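You operate a simulated robot arm through the tools that you are given. There is no shell and no other tool. Be economical: measure what you need, move in short steps, check, and stop when the job is done.

The job below is to be done with a simulated robot arm. You get a single attempt, and the scene is never put back.

## Task
Put the white scent pot on top of the glasses case.

It is judged by the outcome, as a careful person would: the job done as asked, and still so three seconds after it is handed in. It fails if anything else is knocked over, pushed out of place, dropped, spilled or broken.

## Robot
A 7-joint arm with a two-finger parallel gripper, fixed in place. Base frame: the origin is at the foot of the arm, x ahead of it, y to its left, z up; the work surface is at about z = 820. Readings come in mm, degrees, newtons and seconds.
With the tool pointing down near the work surface it reaches from about 240 to 680 mm from the base axis. Its first joint turns from -66.0 to 66.0 degrees. Payload 2.4 kg.
The tool frame sits at the grasp point between the pads (the TCP): z along the fingers, y along the line on which they close. The tips reach 30 mm beyond it. Largest opening 94 mm; finger width 28, thickness 10; the body of the gripper, 50 by 96 mm, starts 55 mm behind the TCP.
Orientation is that of the tool frame in the base frame, as a unit quaternion [w, x, y, z]. With the fingers straight down and closing along the base's y, the tool's x points along the base's -x, its y along +y and its z along -z.

## Interface
- The arm moves only by the tool step_arm. Its argument "deltas" is a list of rows, each a list of 4 numbers: the shift along the tool's x, y, z in units of 500 mm (1.0 is 500 mm), then the turn about the tool's z in units of 90 degrees (1.0 is 90 degrees). In form: [[tx, ty, tz, spin], ...]. A call has 1 to 20 rows; each row is the pose to reach, as a shift and turn from the pose commanded when the call began, along the tool's axes at that moment. "grip" is the opening, from 0 (shut) to 1 (fully open), set as the call begins (left out, the last holds). A call with a number of a shift or a turn outside -1 to 1 is refused whole. Each row takes 0.2 s and may step no farther than 50 mm and 8.6 degrees from the row before; otherwise, or with a gripper value out of range, the whole call is refused. Where a pose cannot be reached the arm comes as near as it can. A force on the tool above 40 N (or 10 N above the force at the start of the call, whichever is more), or a blocked arm, ends the call early, and 0.2 s more pass. Each finger travels about 153 mm/s and halts on what it meets, pressing with about 22 N; the grip force reading is that of the motor and also rises with nothing between the fingers. The clock runs only during rows and for 0.2 s after the last one: add rows that repeat a pose to give the fingers time. It gives the time, the measured TCP pose, the force on the tool (base axes), the opening and the grip force at its end, in the units of the frame above (readings bear some noise).
- Cameras (640 x 400 px; columns grow to the right, rows downward): "scene" is fixed at [17.4, 459.3, 1452.3]; the picture's right is [-0.90, -0.43, 0.00], its down [-0.21, 0.45, -0.87] and it looks along [0.37, -0.78, -0.50] (base axes); focal length 363 px, centre (320, 200). "wrist" rides on the gripper at [76, 14, -103] in the tool frame; the picture's right is [-0.18, 0.98, 0.00], its down [-0.75, -0.14, -0.64] and it looks along [-0.63, -0.12, 0.77] (tool axes); focal length 243 px, centre (320, 200). There is no depth. A picture from a camera that has moved, and an enlarged one, comes with that camera's place and axes in the base frame and with its lens.
- capture(camera): a new picture of that camera. No time passes.
- zoom(camera, box): a new picture of the part [left, top, right, bottom] of that camera's present view, enlarged. No time passes.
- hand_in(): hands the job in; it is judged then, once.

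Work in short steps. Places have to be worked out from the pictures, the camera data and where the tool is seen: move nearer, look again, correct. Check each grasp and each placing, and mend what went wrong. You have 90 turns and 46 pictures in all, those below and enlarged ones among them. Open the gripper and draw the arm clear of the work before you hand the job in, unless the task says otherwise; then end with one line.

The tools are called after "Request:" as name(argument=value, ...) on one line, values as JSON. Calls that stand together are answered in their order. step_arm: Moves the arm, as the interface text tells. Its arguments: {"type":"object","properties":{"deltas":{"type":"array"},"grip":{"type":"number"}},"required":["deltas"]} The other tools are called the same way: capture (camera) takes a picture; zoom (camera, box) takes an enlarged picture of a part of a camera's view; hand_in () hands the job in.

At the start:

```text
t: 0.0
tool_pos: [385.4, -132.8, 1069.8]
orientation: [0.0, 0.0, 1.0, -0.001]
contact_force: [0.1, -0.2, -0.4]
gripper_width: 93.9
finger_force: 0.0
```

scene: 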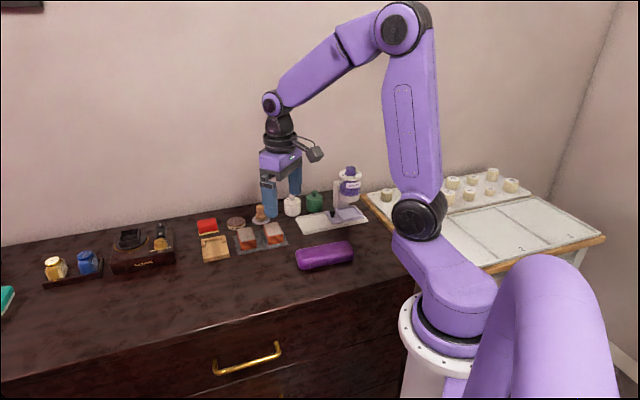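
wrist: 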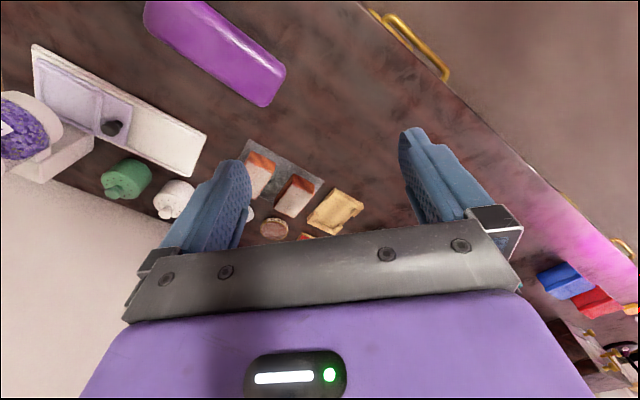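

I'll look closely at the pot and case first; rough estimate: pot near (524,-400), case near (328,-225).

Request:
zoom(camera="scene", box=[220, 150, 400, 280])

Request:
zoom(camera="wrist", box=[0, 0, 400, 250])

```text
3.08 times, centred on (310, 215) of scene
camera zoom: at [17.4, 459.3, 1452.3], right [-0.9, -0.43, 0.0], down [-0.21, 0.45, -0.87], along [0.37, -0.78, -0.5], focal length 1116 px, centre (351, 154)
```

zoom: 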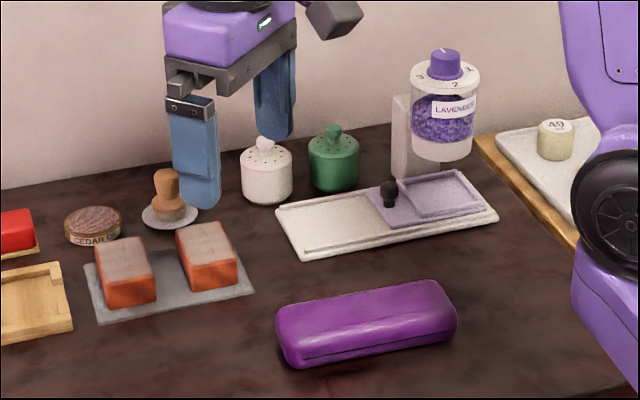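

```text
1.60 times, centred on (200, 125) of wrist
camera zoom: at [309.9, -117.9, 1171.9], right [0.18, 0.98, 0.0], down [0.75, -0.14, 0.64], along [0.63, -0.12, -0.77], focal length 388 px, centre (512, 320)
```

zoom: 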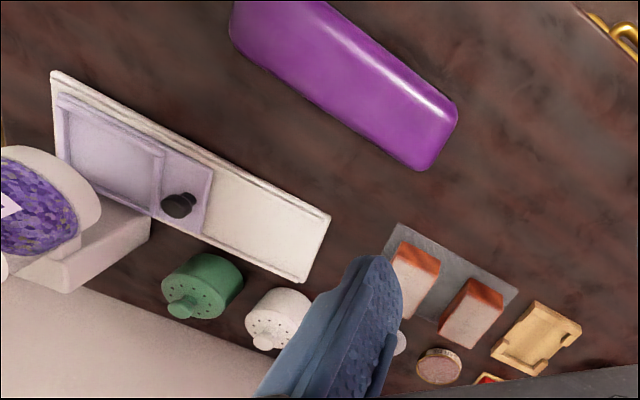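

The pot sits next to a green pot and a tray corner; I'll close at a slant (yaw about −15°) so that the fingers miss both. First I move to a hover near the pot, at z≈1000, to measure it.

Request:
step_arm(deltas=[[-0.033, -0.068, 0.02, -0.024], [-0.066, -0.136, 0.04, -0.048], [-0.099, -0.203, 0.06, -0.071], [-0.132, -0.271, 0.08, -0.095], [-0.164, -0.339, 0.1, -0.119], [-0.197, -0.406, 0.12, -0.143], [-0.23, -0.474, 0.14, -0.167], [-0.23, -0.474, 0.14, -0.167]], grip=1)

Request:
capture(camera="wrist")

Request:
zoom(camera="scene", box=[220, 150, 400, 280])

```text
t: 1.8
tool_pos: [499.1, -372.7, 997.8]
orientation: [0.001, -0.131, 0.991, 0.0]
contact_force: [-0.2, 0.3, 0.7]
gripper_width: 94.0
finger_force: 0.0
```

```text
41 pictures are left
camera wrist: at [423.0, -378.5, 1101.3], right [-0.08, 1.0, 0.0], down [0.76, 0.06, 0.64], along [0.64, 0.05, -0.77], focal length 243 px, centre (320, 200)
```

wrist: 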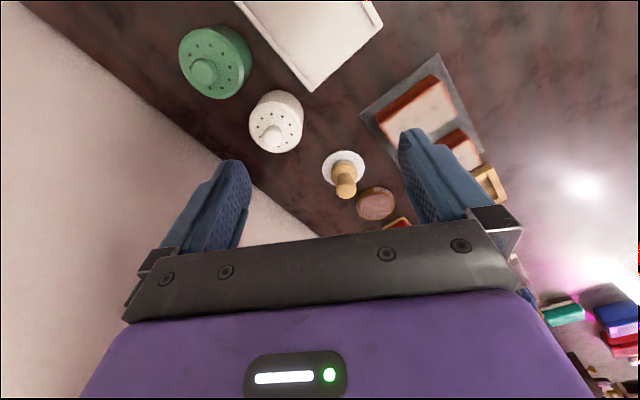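

```text
3.08 times, centred on (310, 215) of scene
camera zoom: at [17.4, 459.3, 1452.3], right [-0.9, -0.43, 0.0], down [-0.21, 0.45, -0.87], along [0.37, -0.78, -0.5], focal length 1116 px, centre (351, 154)
```

zoom: 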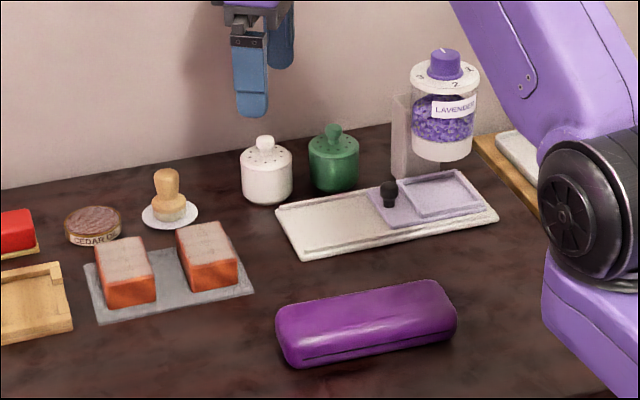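

Both views put the pot at about (531,−417), 53 mm wide, rim near z≈858. I move above it with the tips still above the knob, and check.

Request:
step_arm(deltas=[[-0.02, -0.05, 0.03, 0], [-0.0388, -0.1026, 0.06, 0], [-0.0388, -0.1026, 0.11, 0], [-0.0388, -0.1026, 0.14, 0], [-0.0388, -0.1026, 0.14, 0]], grip=1)

Request:
capture(camera="wrist")

Request:
zoom(camera="scene", box=[220, 130, 360, 230])

```text
t: 3.0
tool_pos: [532.9, -413.7, 928.1]
orientation: [0.0, -0.132, 0.991, 0.001]
contact_force: [-0.6, -0.3, 0.9]
gripper_width: 93.9
finger_force: 0.0
```

```text
39 pictures are left
camera wrist: at [456.3, -419.5, 1031.7], right [-0.08, 1.0, 0.0], down [0.76, 0.06, 0.64], along [0.64, 0.05, -0.77], focal length 243 px, centre (320, 200)
```

wrist: 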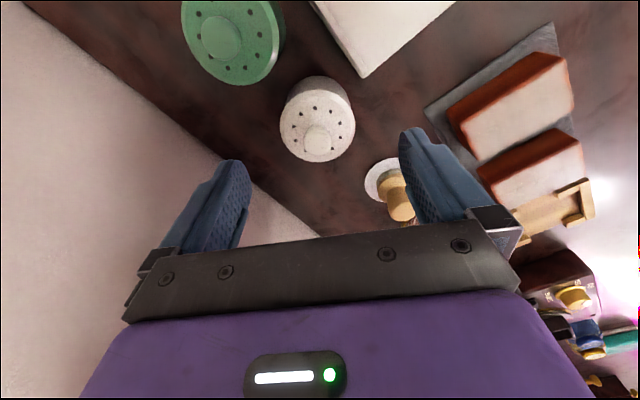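

```text
4.00 times, centred on (290, 180) of scene
camera zoom: at [17.4, 459.3, 1452.3], right [-0.9, -0.43, 0.0], down [-0.21, 0.45, -0.87], along [0.37, -0.78, -0.5], focal length 1450 px, centre (440, 280)
```

zoom: 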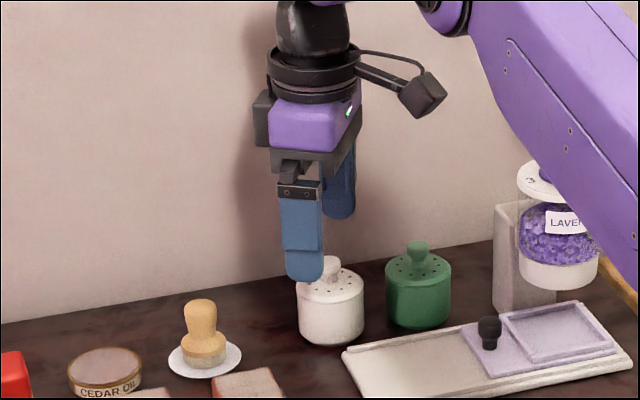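

The pot's rim centre reads (534,−415), with the TCP at (533,−414): aligned. I descend to z≈857 with the gripper open.

Request:
step_arm(deltas=[[-0.002, -0.002, 0.04, 0], [-0.002, -0.002, 0.08, 0], [-0.002, -0.002, 0.115, 0], [-0.002, -0.002, 0.142, 0], [-0.002, -0.002, 0.142, 0]], grip=1)

Request:
capture(camera="wrist")

Request:
zoom(camera="scene", box=[220, 130, 360, 230])

```text
t: 4.2
tool_pos: [533.8, -413.8, 858.2]
orientation: [0.0, -0.131, 0.991, 0.0]
contact_force: [0.8, 0.3, -0.1]
gripper_width: 94.0
finger_force: 0.1
```

```text
37 pictures are left
camera wrist: at [457.4, -420.1, 960.6], right [-0.08, 1.0, 0.0], down [0.76, 0.06, 0.64], along [0.64, 0.05, -0.77], focal length 243 px, centre (320, 200)
```

wrist: 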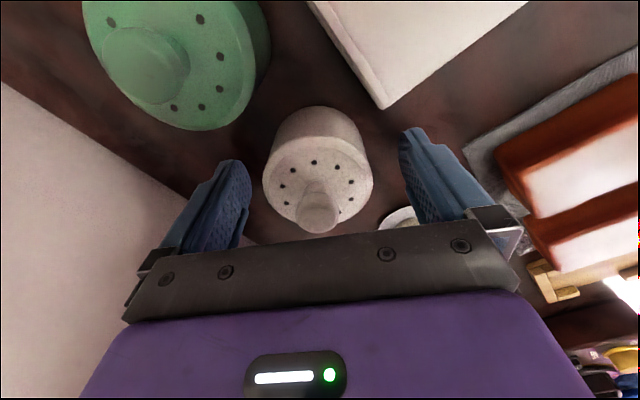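

```text
4.00 times, centred on (290, 180) of scene
camera zoom: at [17.4, 459.3, 1452.3], right [-0.9, -0.43, 0.0], down [-0.21, 0.45, -0.87], along [0.37, -0.78, -0.5], focal length 1450 px, centre (440, 280)
```

zoom: 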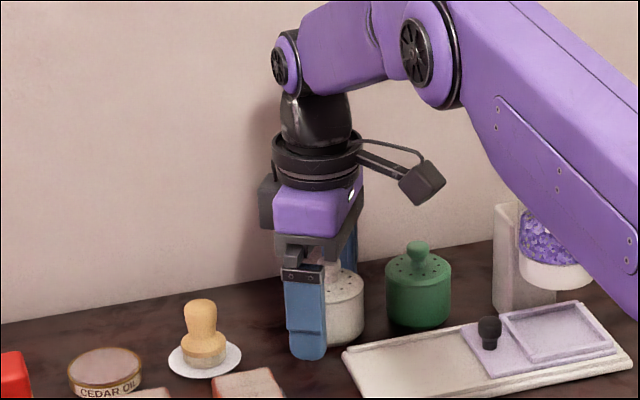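

The pot is centred between the fingers and the tray and green pot are clear. Closing.

Request:
step_arm(deltas=[[0, 0, 0, 0], [0, 0, 0, 0], [0, 0, 0, 0], [0, 0, 0, 0]], grip=0)

Request:
capture(camera="wrist")

```text
t: 5.2
tool_pos: [534.5, -414.0, 857.3]
orientation: [0.001, -0.13, 0.992, 0.0]
contact_force: [0.0, -1.2, 0.0]
gripper_width: 54.7
finger_force: 21.8
```

```text
35 pictures are left
camera wrist: at [457.3, -420.1, 960.8], right [-0.08, 1.0, 0.0], down [0.76, 0.06, 0.64], along [0.64, 0.05, -0.77], focal length 243 px, centre (320, 200)
```

wrist: 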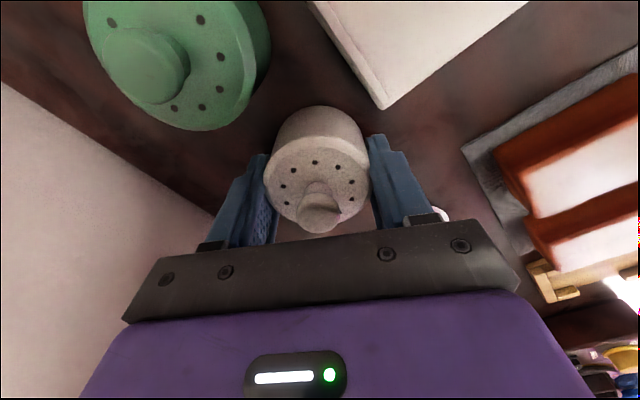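

Gripped at 54.7 mm with 22 N. I lift straight up 120 mm.

Request:
step_arm(deltas=[[0, 0, -0.02, 0], [0, 0, -0.06, 0], [0, 0, -0.12, 0], [0, 0, -0.18, 0], [0, 0, -0.24, 0], [0, 0, -0.24, 0]])

Request:
capture(camera="wrist")

Request:
zoom(camera="scene", box=[220, 130, 400, 280])

```text
t: 6.6
tool_pos: [533.5, -413.6, 976.4]
orientation: [-0.001, -0.132, 0.991, 0.0]
contact_force: [-0.6, 1.0, -2.7]
gripper_width: 54.5
finger_force: 22.3
```

```text
34 pictures are left
camera wrist: at [456.8, -419.1, 1080.3], right [-0.08, 1.0, 0.0], down [0.76, 0.06, 0.64], along [0.64, 0.05, -0.77], focal length 243 px, centre (320, 200)
```

wrist: 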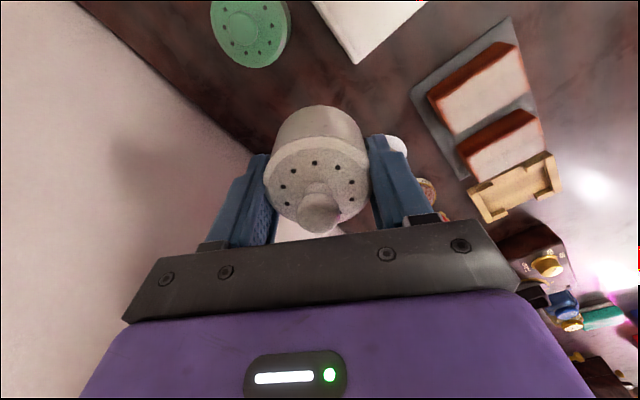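

```text
2.67 times, centred on (310, 205) of scene
camera zoom: at [17.4, 459.3, 1452.3], right [-0.9, -0.43, 0.0], down [-0.21, 0.45, -0.87], along [0.37, -0.78, -0.5], focal length 967 px, centre (347, 187)
```

zoom: 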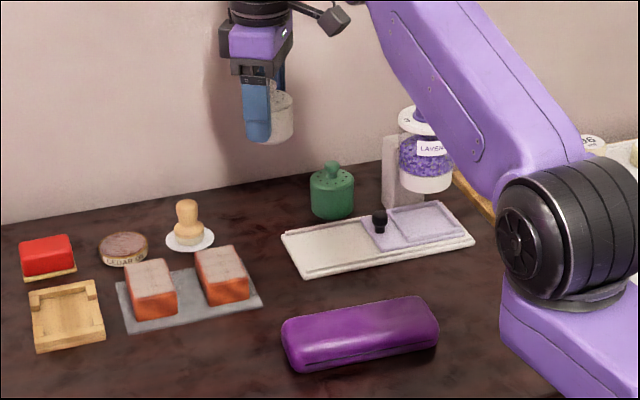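

The whole pot is up, neighbours untouched. Next I carry it over toward the case, high up, and look at the case from above.

Request:
step_arm(deltas=[[0.02, 0.035, -0.03, 0], [0.06, 0.105, -0.06, 0], [0.105, 0.185, -0.088, 0], [0.15, 0.262, -0.088, 0], [0.195, 0.34, -0.088, 0], [0.235, 0.41, -0.088, 0], [0.265, 0.463, -0.088, 0], [0.265, 0.463, -0.088, 0]])

Request:
capture(camera="wrist")

Request:
zoom(camera="scene", box=[240, 170, 400, 290])

```text
t: 8.4
tool_pos: [345.0, -224.0, 1023.8]
orientation: [0.0, -0.131, 0.991, -0.001]
contact_force: [0.5, 0.3, -2.5]
gripper_width: 54.7
finger_force: 22.0
```

```text
32 pictures are left
camera wrist: at [268.2, -230.7, 1126.2], right [-0.08, 1.0, 0.0], down [0.76, 0.06, 0.64], along [0.64, 0.05, -0.77], focal length 243 px, centre (320, 200)
```

wrist: 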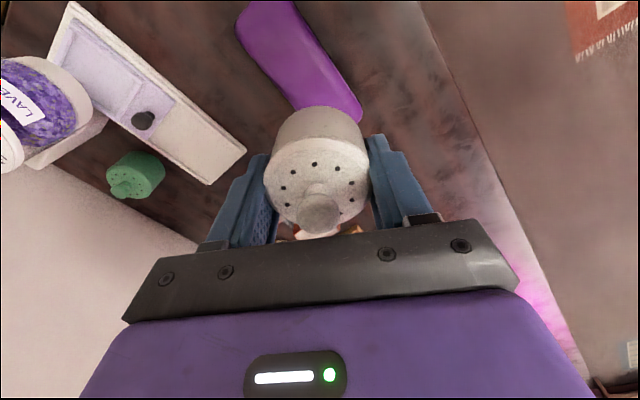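

```text
3.33 times, centred on (320, 230) of scene
camera zoom: at [17.4, 459.3, 1452.3], right [-0.9, -0.43, 0.0], down [-0.21, 0.45, -0.87], along [0.37, -0.78, -0.5], focal length 1209 px, centre (320, 100)
```

zoom: 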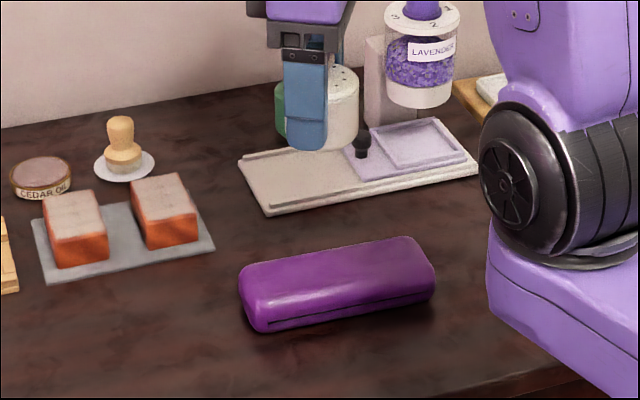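

The case appears centred near (332,−240), axis at about 45°, but the pot blocks part of it. I shift sideways to see it unobstructed.

Request:
step_arm(deltas=[[0.016, 0.074, 0, 0], [0.033, 0.148, 0, 0], [0.05, 0.222, 0, 0], [0.066, 0.295, 0, 0], [0.066, 0.295, 0, 0]])

Request:
capture(camera="wrist")

Request:
zoom(camera="wrist", box=[80, 30, 320, 180])

Request:
zoom(camera="scene", box=[275, 215, 375, 285])

```text
t: 9.6
tool_pos: [275.1, -91.6, 1022.6]
orientation: [0.0, -0.131, 0.991, 0.0]
contact_force: [-0.5, -0.5, -2.0]
gripper_width: 54.3
finger_force: 22.5
```

```text
30 pictures are left
camera wrist: at [198.6, -98.5, 1125.5], right [-0.08, 1.0, 0.0], down [0.76, 0.06, 0.64], along [0.64, 0.05, -0.77], focal length 243 px, centre (320, 200)
```

wrist: 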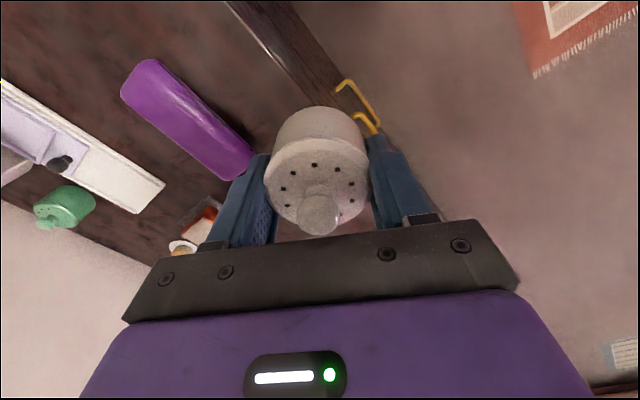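

```text
2.67 times, centred on (200, 105) of wrist
camera zoom: at [198.6, -98.5, 1125.5], right [-0.08, 1.0, 0.0], down [0.76, 0.06, 0.64], along [0.64, 0.05, -0.77], focal length 647 px, centre (640, 453)
```

zoom: 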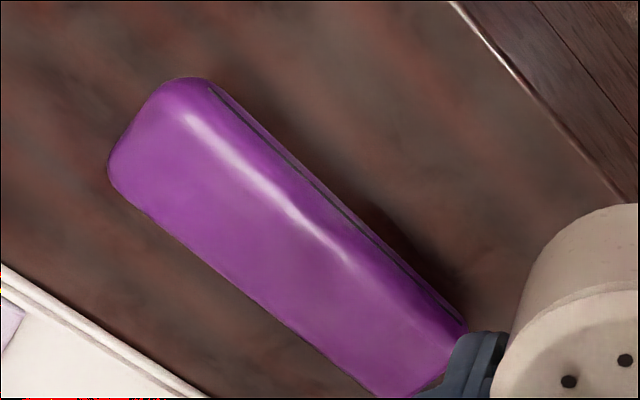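

```text
5.71 times, centred on (325, 250) of scene
camera zoom: at [17.4, 459.4, 1452.3], right [-0.9, -0.43, 0.0], down [-0.21, 0.45, -0.87], along [0.37, -0.78, -0.5], focal length 2072 px, centre (291, -86)
```

zoom: 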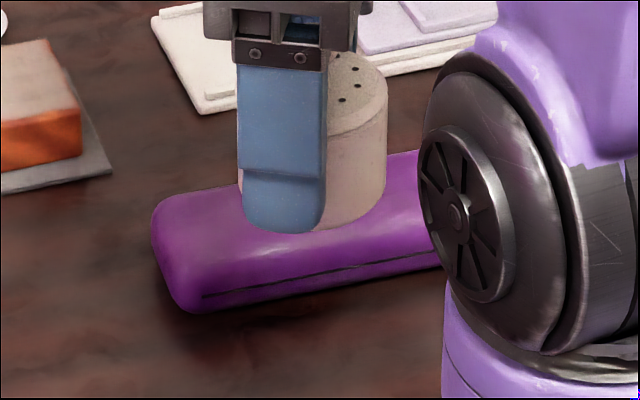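

From this view the case top centre works out to about (333,−242) with z≈850. I move over it, then down to a hover at TCP z≈925.

Request:
step_arm(deltas=[[-0.009, -0.08, 0.0, 0], [-0.018, -0.16, 0.0, 0], [-0.027, -0.24, 0.04, 0], [-0.0362, -0.3204, 0.08, 0], [-0.0362, -0.3204, 0.14, 0], [-0.0362, -0.3204, 0.195, 0], [-0.0362, -0.3204, 0.195, 0]])

Request:
capture(camera="wrist")

Request:
zoom(camera="scene", box=[275, 205, 385, 285])

```text
t: 11.2
tool_pos: [333.5, -241.9, 924.0]
orientation: [0.0, -0.131, 0.991, 0.0]
contact_force: [-0.3, 0.0, -2.8]
gripper_width: 54.5
finger_force: 21.5
```

```text
27 pictures are left
camera wrist: at [257.6, -248.6, 1027.4], right [-0.08, 1.0, 0.0], down [0.76, 0.06, 0.64], along [0.64, 0.05, -0.77], focal length 243 px, centre (320, 200)
```

wrist: 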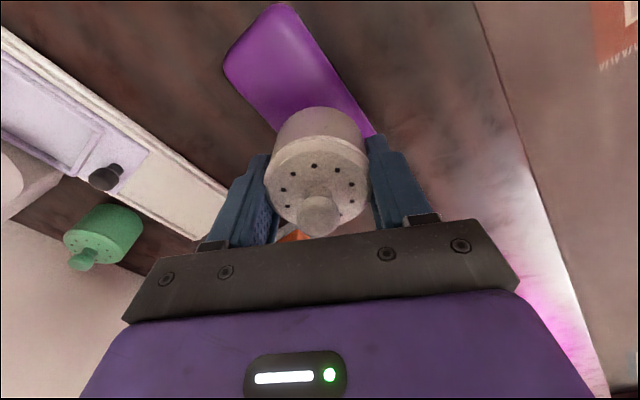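

```text
5.00 times, centred on (330, 245) of scene
camera zoom: at [17.4, 459.3, 1452.3], right [-0.9, -0.43, 0.0], down [-0.21, 0.45, -0.87], along [0.37, -0.78, -0.5], focal length 1813 px, centre (270, -25)
```

zoom: 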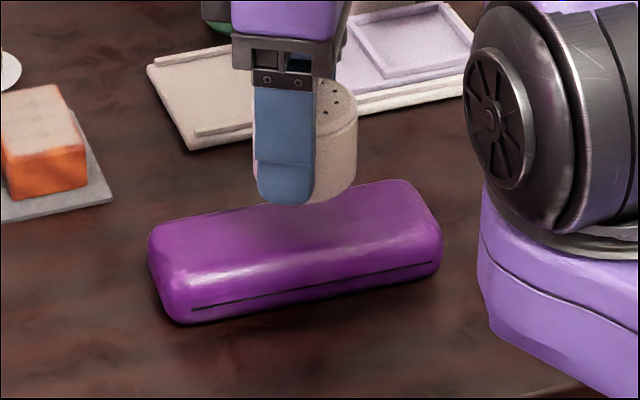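

Pot base projects onto the centre line of the case (edges at n≈434 and 380, pot at 407). I descend to about 7 mm above expected contact.

Request:
step_arm(deltas=[[0, 0, 0.028, 0], [0, 0, 0.052, 0], [0, 0, 0.052, 0]])

Request:
zoom(camera="scene", box=[275, 205, 385, 285])

```text
t: 12.0
tool_pos: [331.8, -240.7, 898.9]
orientation: [0.0, -0.131, 0.991, 0.0]
contact_force: [-0.5, 0.4, -1.7]
gripper_width: 54.4
finger_force: 21.9
```

```text
5.00 times, centred on (330, 245) of scene
camera zoom: at [17.4, 459.3, 1452.3], right [-0.9, -0.43, 0.0], down [-0.21, 0.45, -0.87], along [0.37, -0.78, -0.5], focal length 1813 px, centre (270, -25)
```

zoom: 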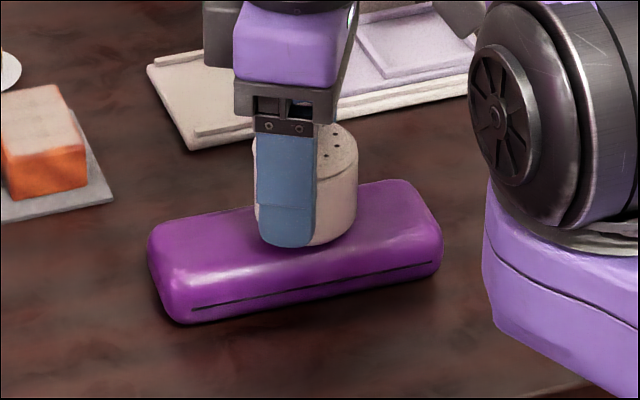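

Close to the case top; I continue down in small steps, shifting 2 mm toward the back, watching the force.

Request:
step_arm(deltas=[[-0.002, -0.0034, 0.004, 0], [-0.002, -0.0034, 0.008, 0], [-0.002, -0.0034, 0.012, 0]])

```text
t: 12.8
tool_pos: [334.6, -243.8, 892.0]
orientation: [0.001, -0.131, 0.991, 0.0]
contact_force: [-0.8, 0.9, 12.4]
gripper_width: 54.6
finger_force: 22.2
```

Force rose to 12 N: the pot is seated at TCP z≈892. I ease off 1 mm and look before release.

Request:
step_arm(deltas=[[0, 0, -0.002, 0], [0, 0, -0.002, 0]])

Request:
zoom(camera="scene", box=[275, 205, 385, 285])

Request:
capture(camera="wrist")

```text
t: 13.4
tool_pos: [334.0, -243.4, 894.5]
orientation: [0.0, -0.132, 0.991, 0.0]
contact_force: [1.1, -0.4, -2.7]
gripper_width: 54.2
finger_force: 21.8
```

```text
5.00 times, centred on (330, 245) of scene
camera zoom: at [17.4, 459.3, 1452.3], right [-0.9, -0.43, 0.0], down [-0.21, 0.45, -0.87], along [0.37, -0.78, -0.5], focal length 1813 px, centre (270, -25)
```

zoom: 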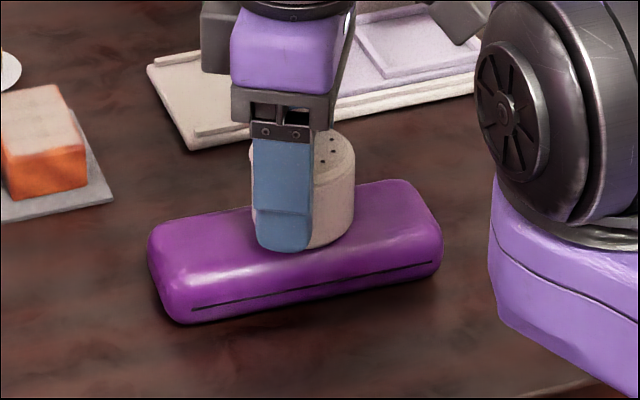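

```text
23 pictures are left
camera wrist: at [258.7, -248.9, 996.5], right [-0.08, 1.0, 0.0], down [0.76, 0.06, 0.64], along [0.64, 0.05, -0.77], focal length 243 px, centre (320, 200)
```

wrist: 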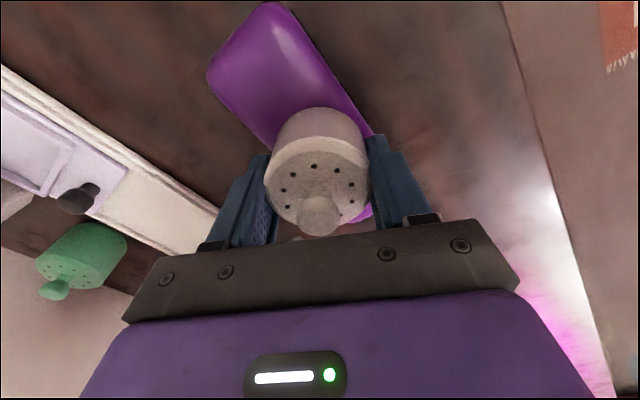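

It's centred across the case and now hanging just off it (−2.7 N). I go back down 1.5 mm to light contact.

Request:
step_arm(deltas=[[0, 0, 0.0015, 0], [0, 0, 0.002, 0], [0, 0, 0.002, 0]])

```text
t: 14.2
tool_pos: [335.4, -244.1, 891.9]
orientation: [-0.001, -0.129, 0.992, 0.0]
contact_force: [-3.3, -0.6, 6.3]
gripper_width: 54.5
finger_force: 22.5
```

Light contact (about 9 N net of weight). Releasing.

Request:
step_arm(deltas=[[0, 0, 0, 0], [0, 0, 0, 0], [0, 0, 0, 0], [0, 0, 0, 0]], grip=0.9)

Request:
zoom(camera="scene", box=[275, 205, 385, 285])

Request:
capture(camera="wrist")

```text
t: 15.2
tool_pos: [336.2, -243.3, 893.0]
orientation: [0.0, -0.131, 0.991, 0.0]
contact_force: [0.1, 0.1, 0.1]
gripper_width: 84.4
finger_force: 0.1
```

```text
5.00 times, centred on (330, 245) of scene
camera zoom: at [17.4, 459.3, 1452.3], right [-0.9, -0.43, 0.0], down [-0.21, 0.45, -0.87], along [0.37, -0.78, -0.5], focal length 1813 px, centre (270, -25)
```

zoom: 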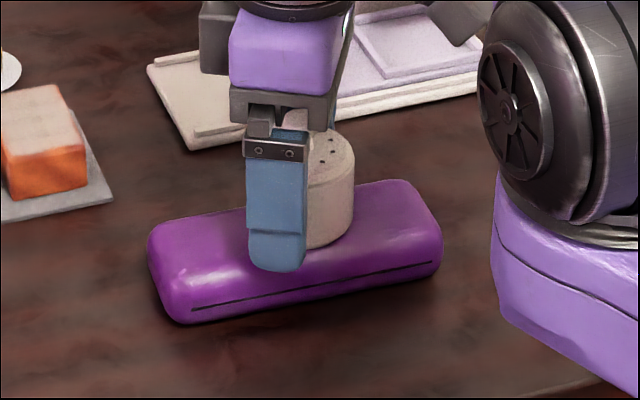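

```text
21 pictures are left
camera wrist: at [259.5, -248.9, 995.7], right [-0.08, 1.0, 0.0], down [0.76, 0.06, 0.64], along [0.64, 0.05, -0.77], focal length 243 px, centre (320, 200)
```

wrist: 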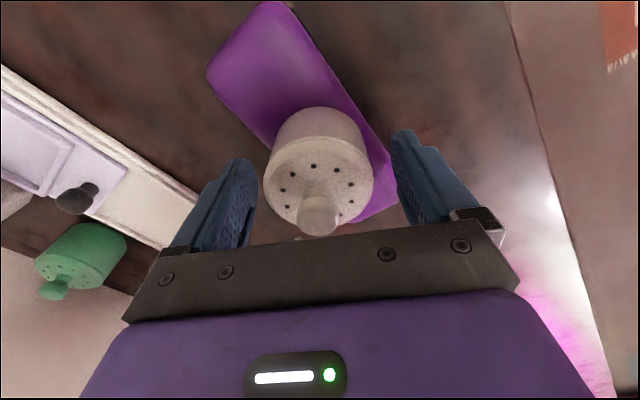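

The pot stands upright by itself. I open fully and withdraw straight up.

Request:
step_arm(deltas=[[0, 0, -0.02, 0], [0, 0, -0.07, 0], [0, 0, -0.14, 0], [0, 0, -0.22, 0], [0, 0, -0.3, 0], [0, 0, -0.3, 0]])

Request:
zoom(camera="scene", box=[220, 150, 400, 280])

Request:
capture(camera="wrist")

```text
t: 16.6
tool_pos: [336.4, -242.0, 1041.2]
orientation: [0.0, -0.131, 0.991, 0.0]
contact_force: [-0.3, -0.1, 0.2]
gripper_width: 84.5
finger_force: 0.0
```

```text
3.08 times, centred on (310, 215) of scene
camera zoom: at [17.4, 459.3, 1452.3], right [-0.9, -0.43, 0.0], down [-0.21, 0.45, -0.87], along [0.37, -0.78, -0.5], focal length 1116 px, centre (351, 154)
```

zoom: 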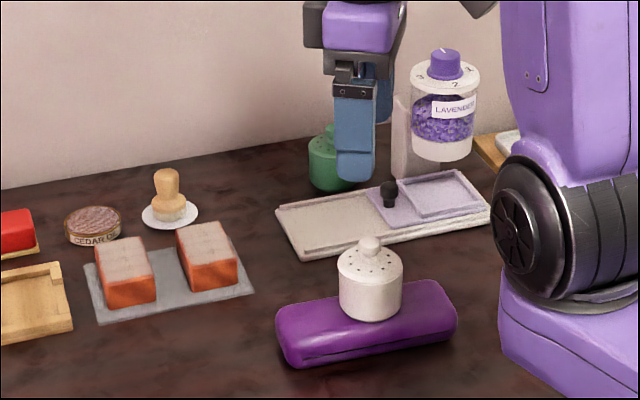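

```text
19 pictures are left
camera wrist: at [259.6, -248.2, 1144.8], right [-0.08, 1.0, 0.0], down [0.76, 0.06, 0.64], along [0.64, 0.05, -0.77], focal length 243 px, centre (320, 200)
```

wrist: 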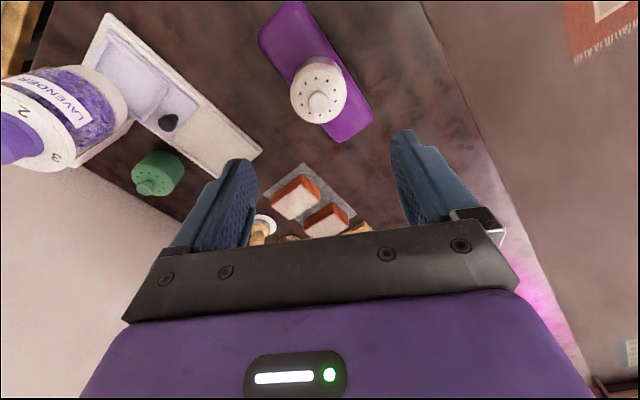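

The pot stands upright in the middle of the case, nothing else has moved, and the arm is clear with its gripper open, so I hand in.

Request:
hand_in()

```text
The job is handed in.
```

The white scent pot is standing upright in the middle of the glasses case, nothing else was disturbed, and the job is handed in.
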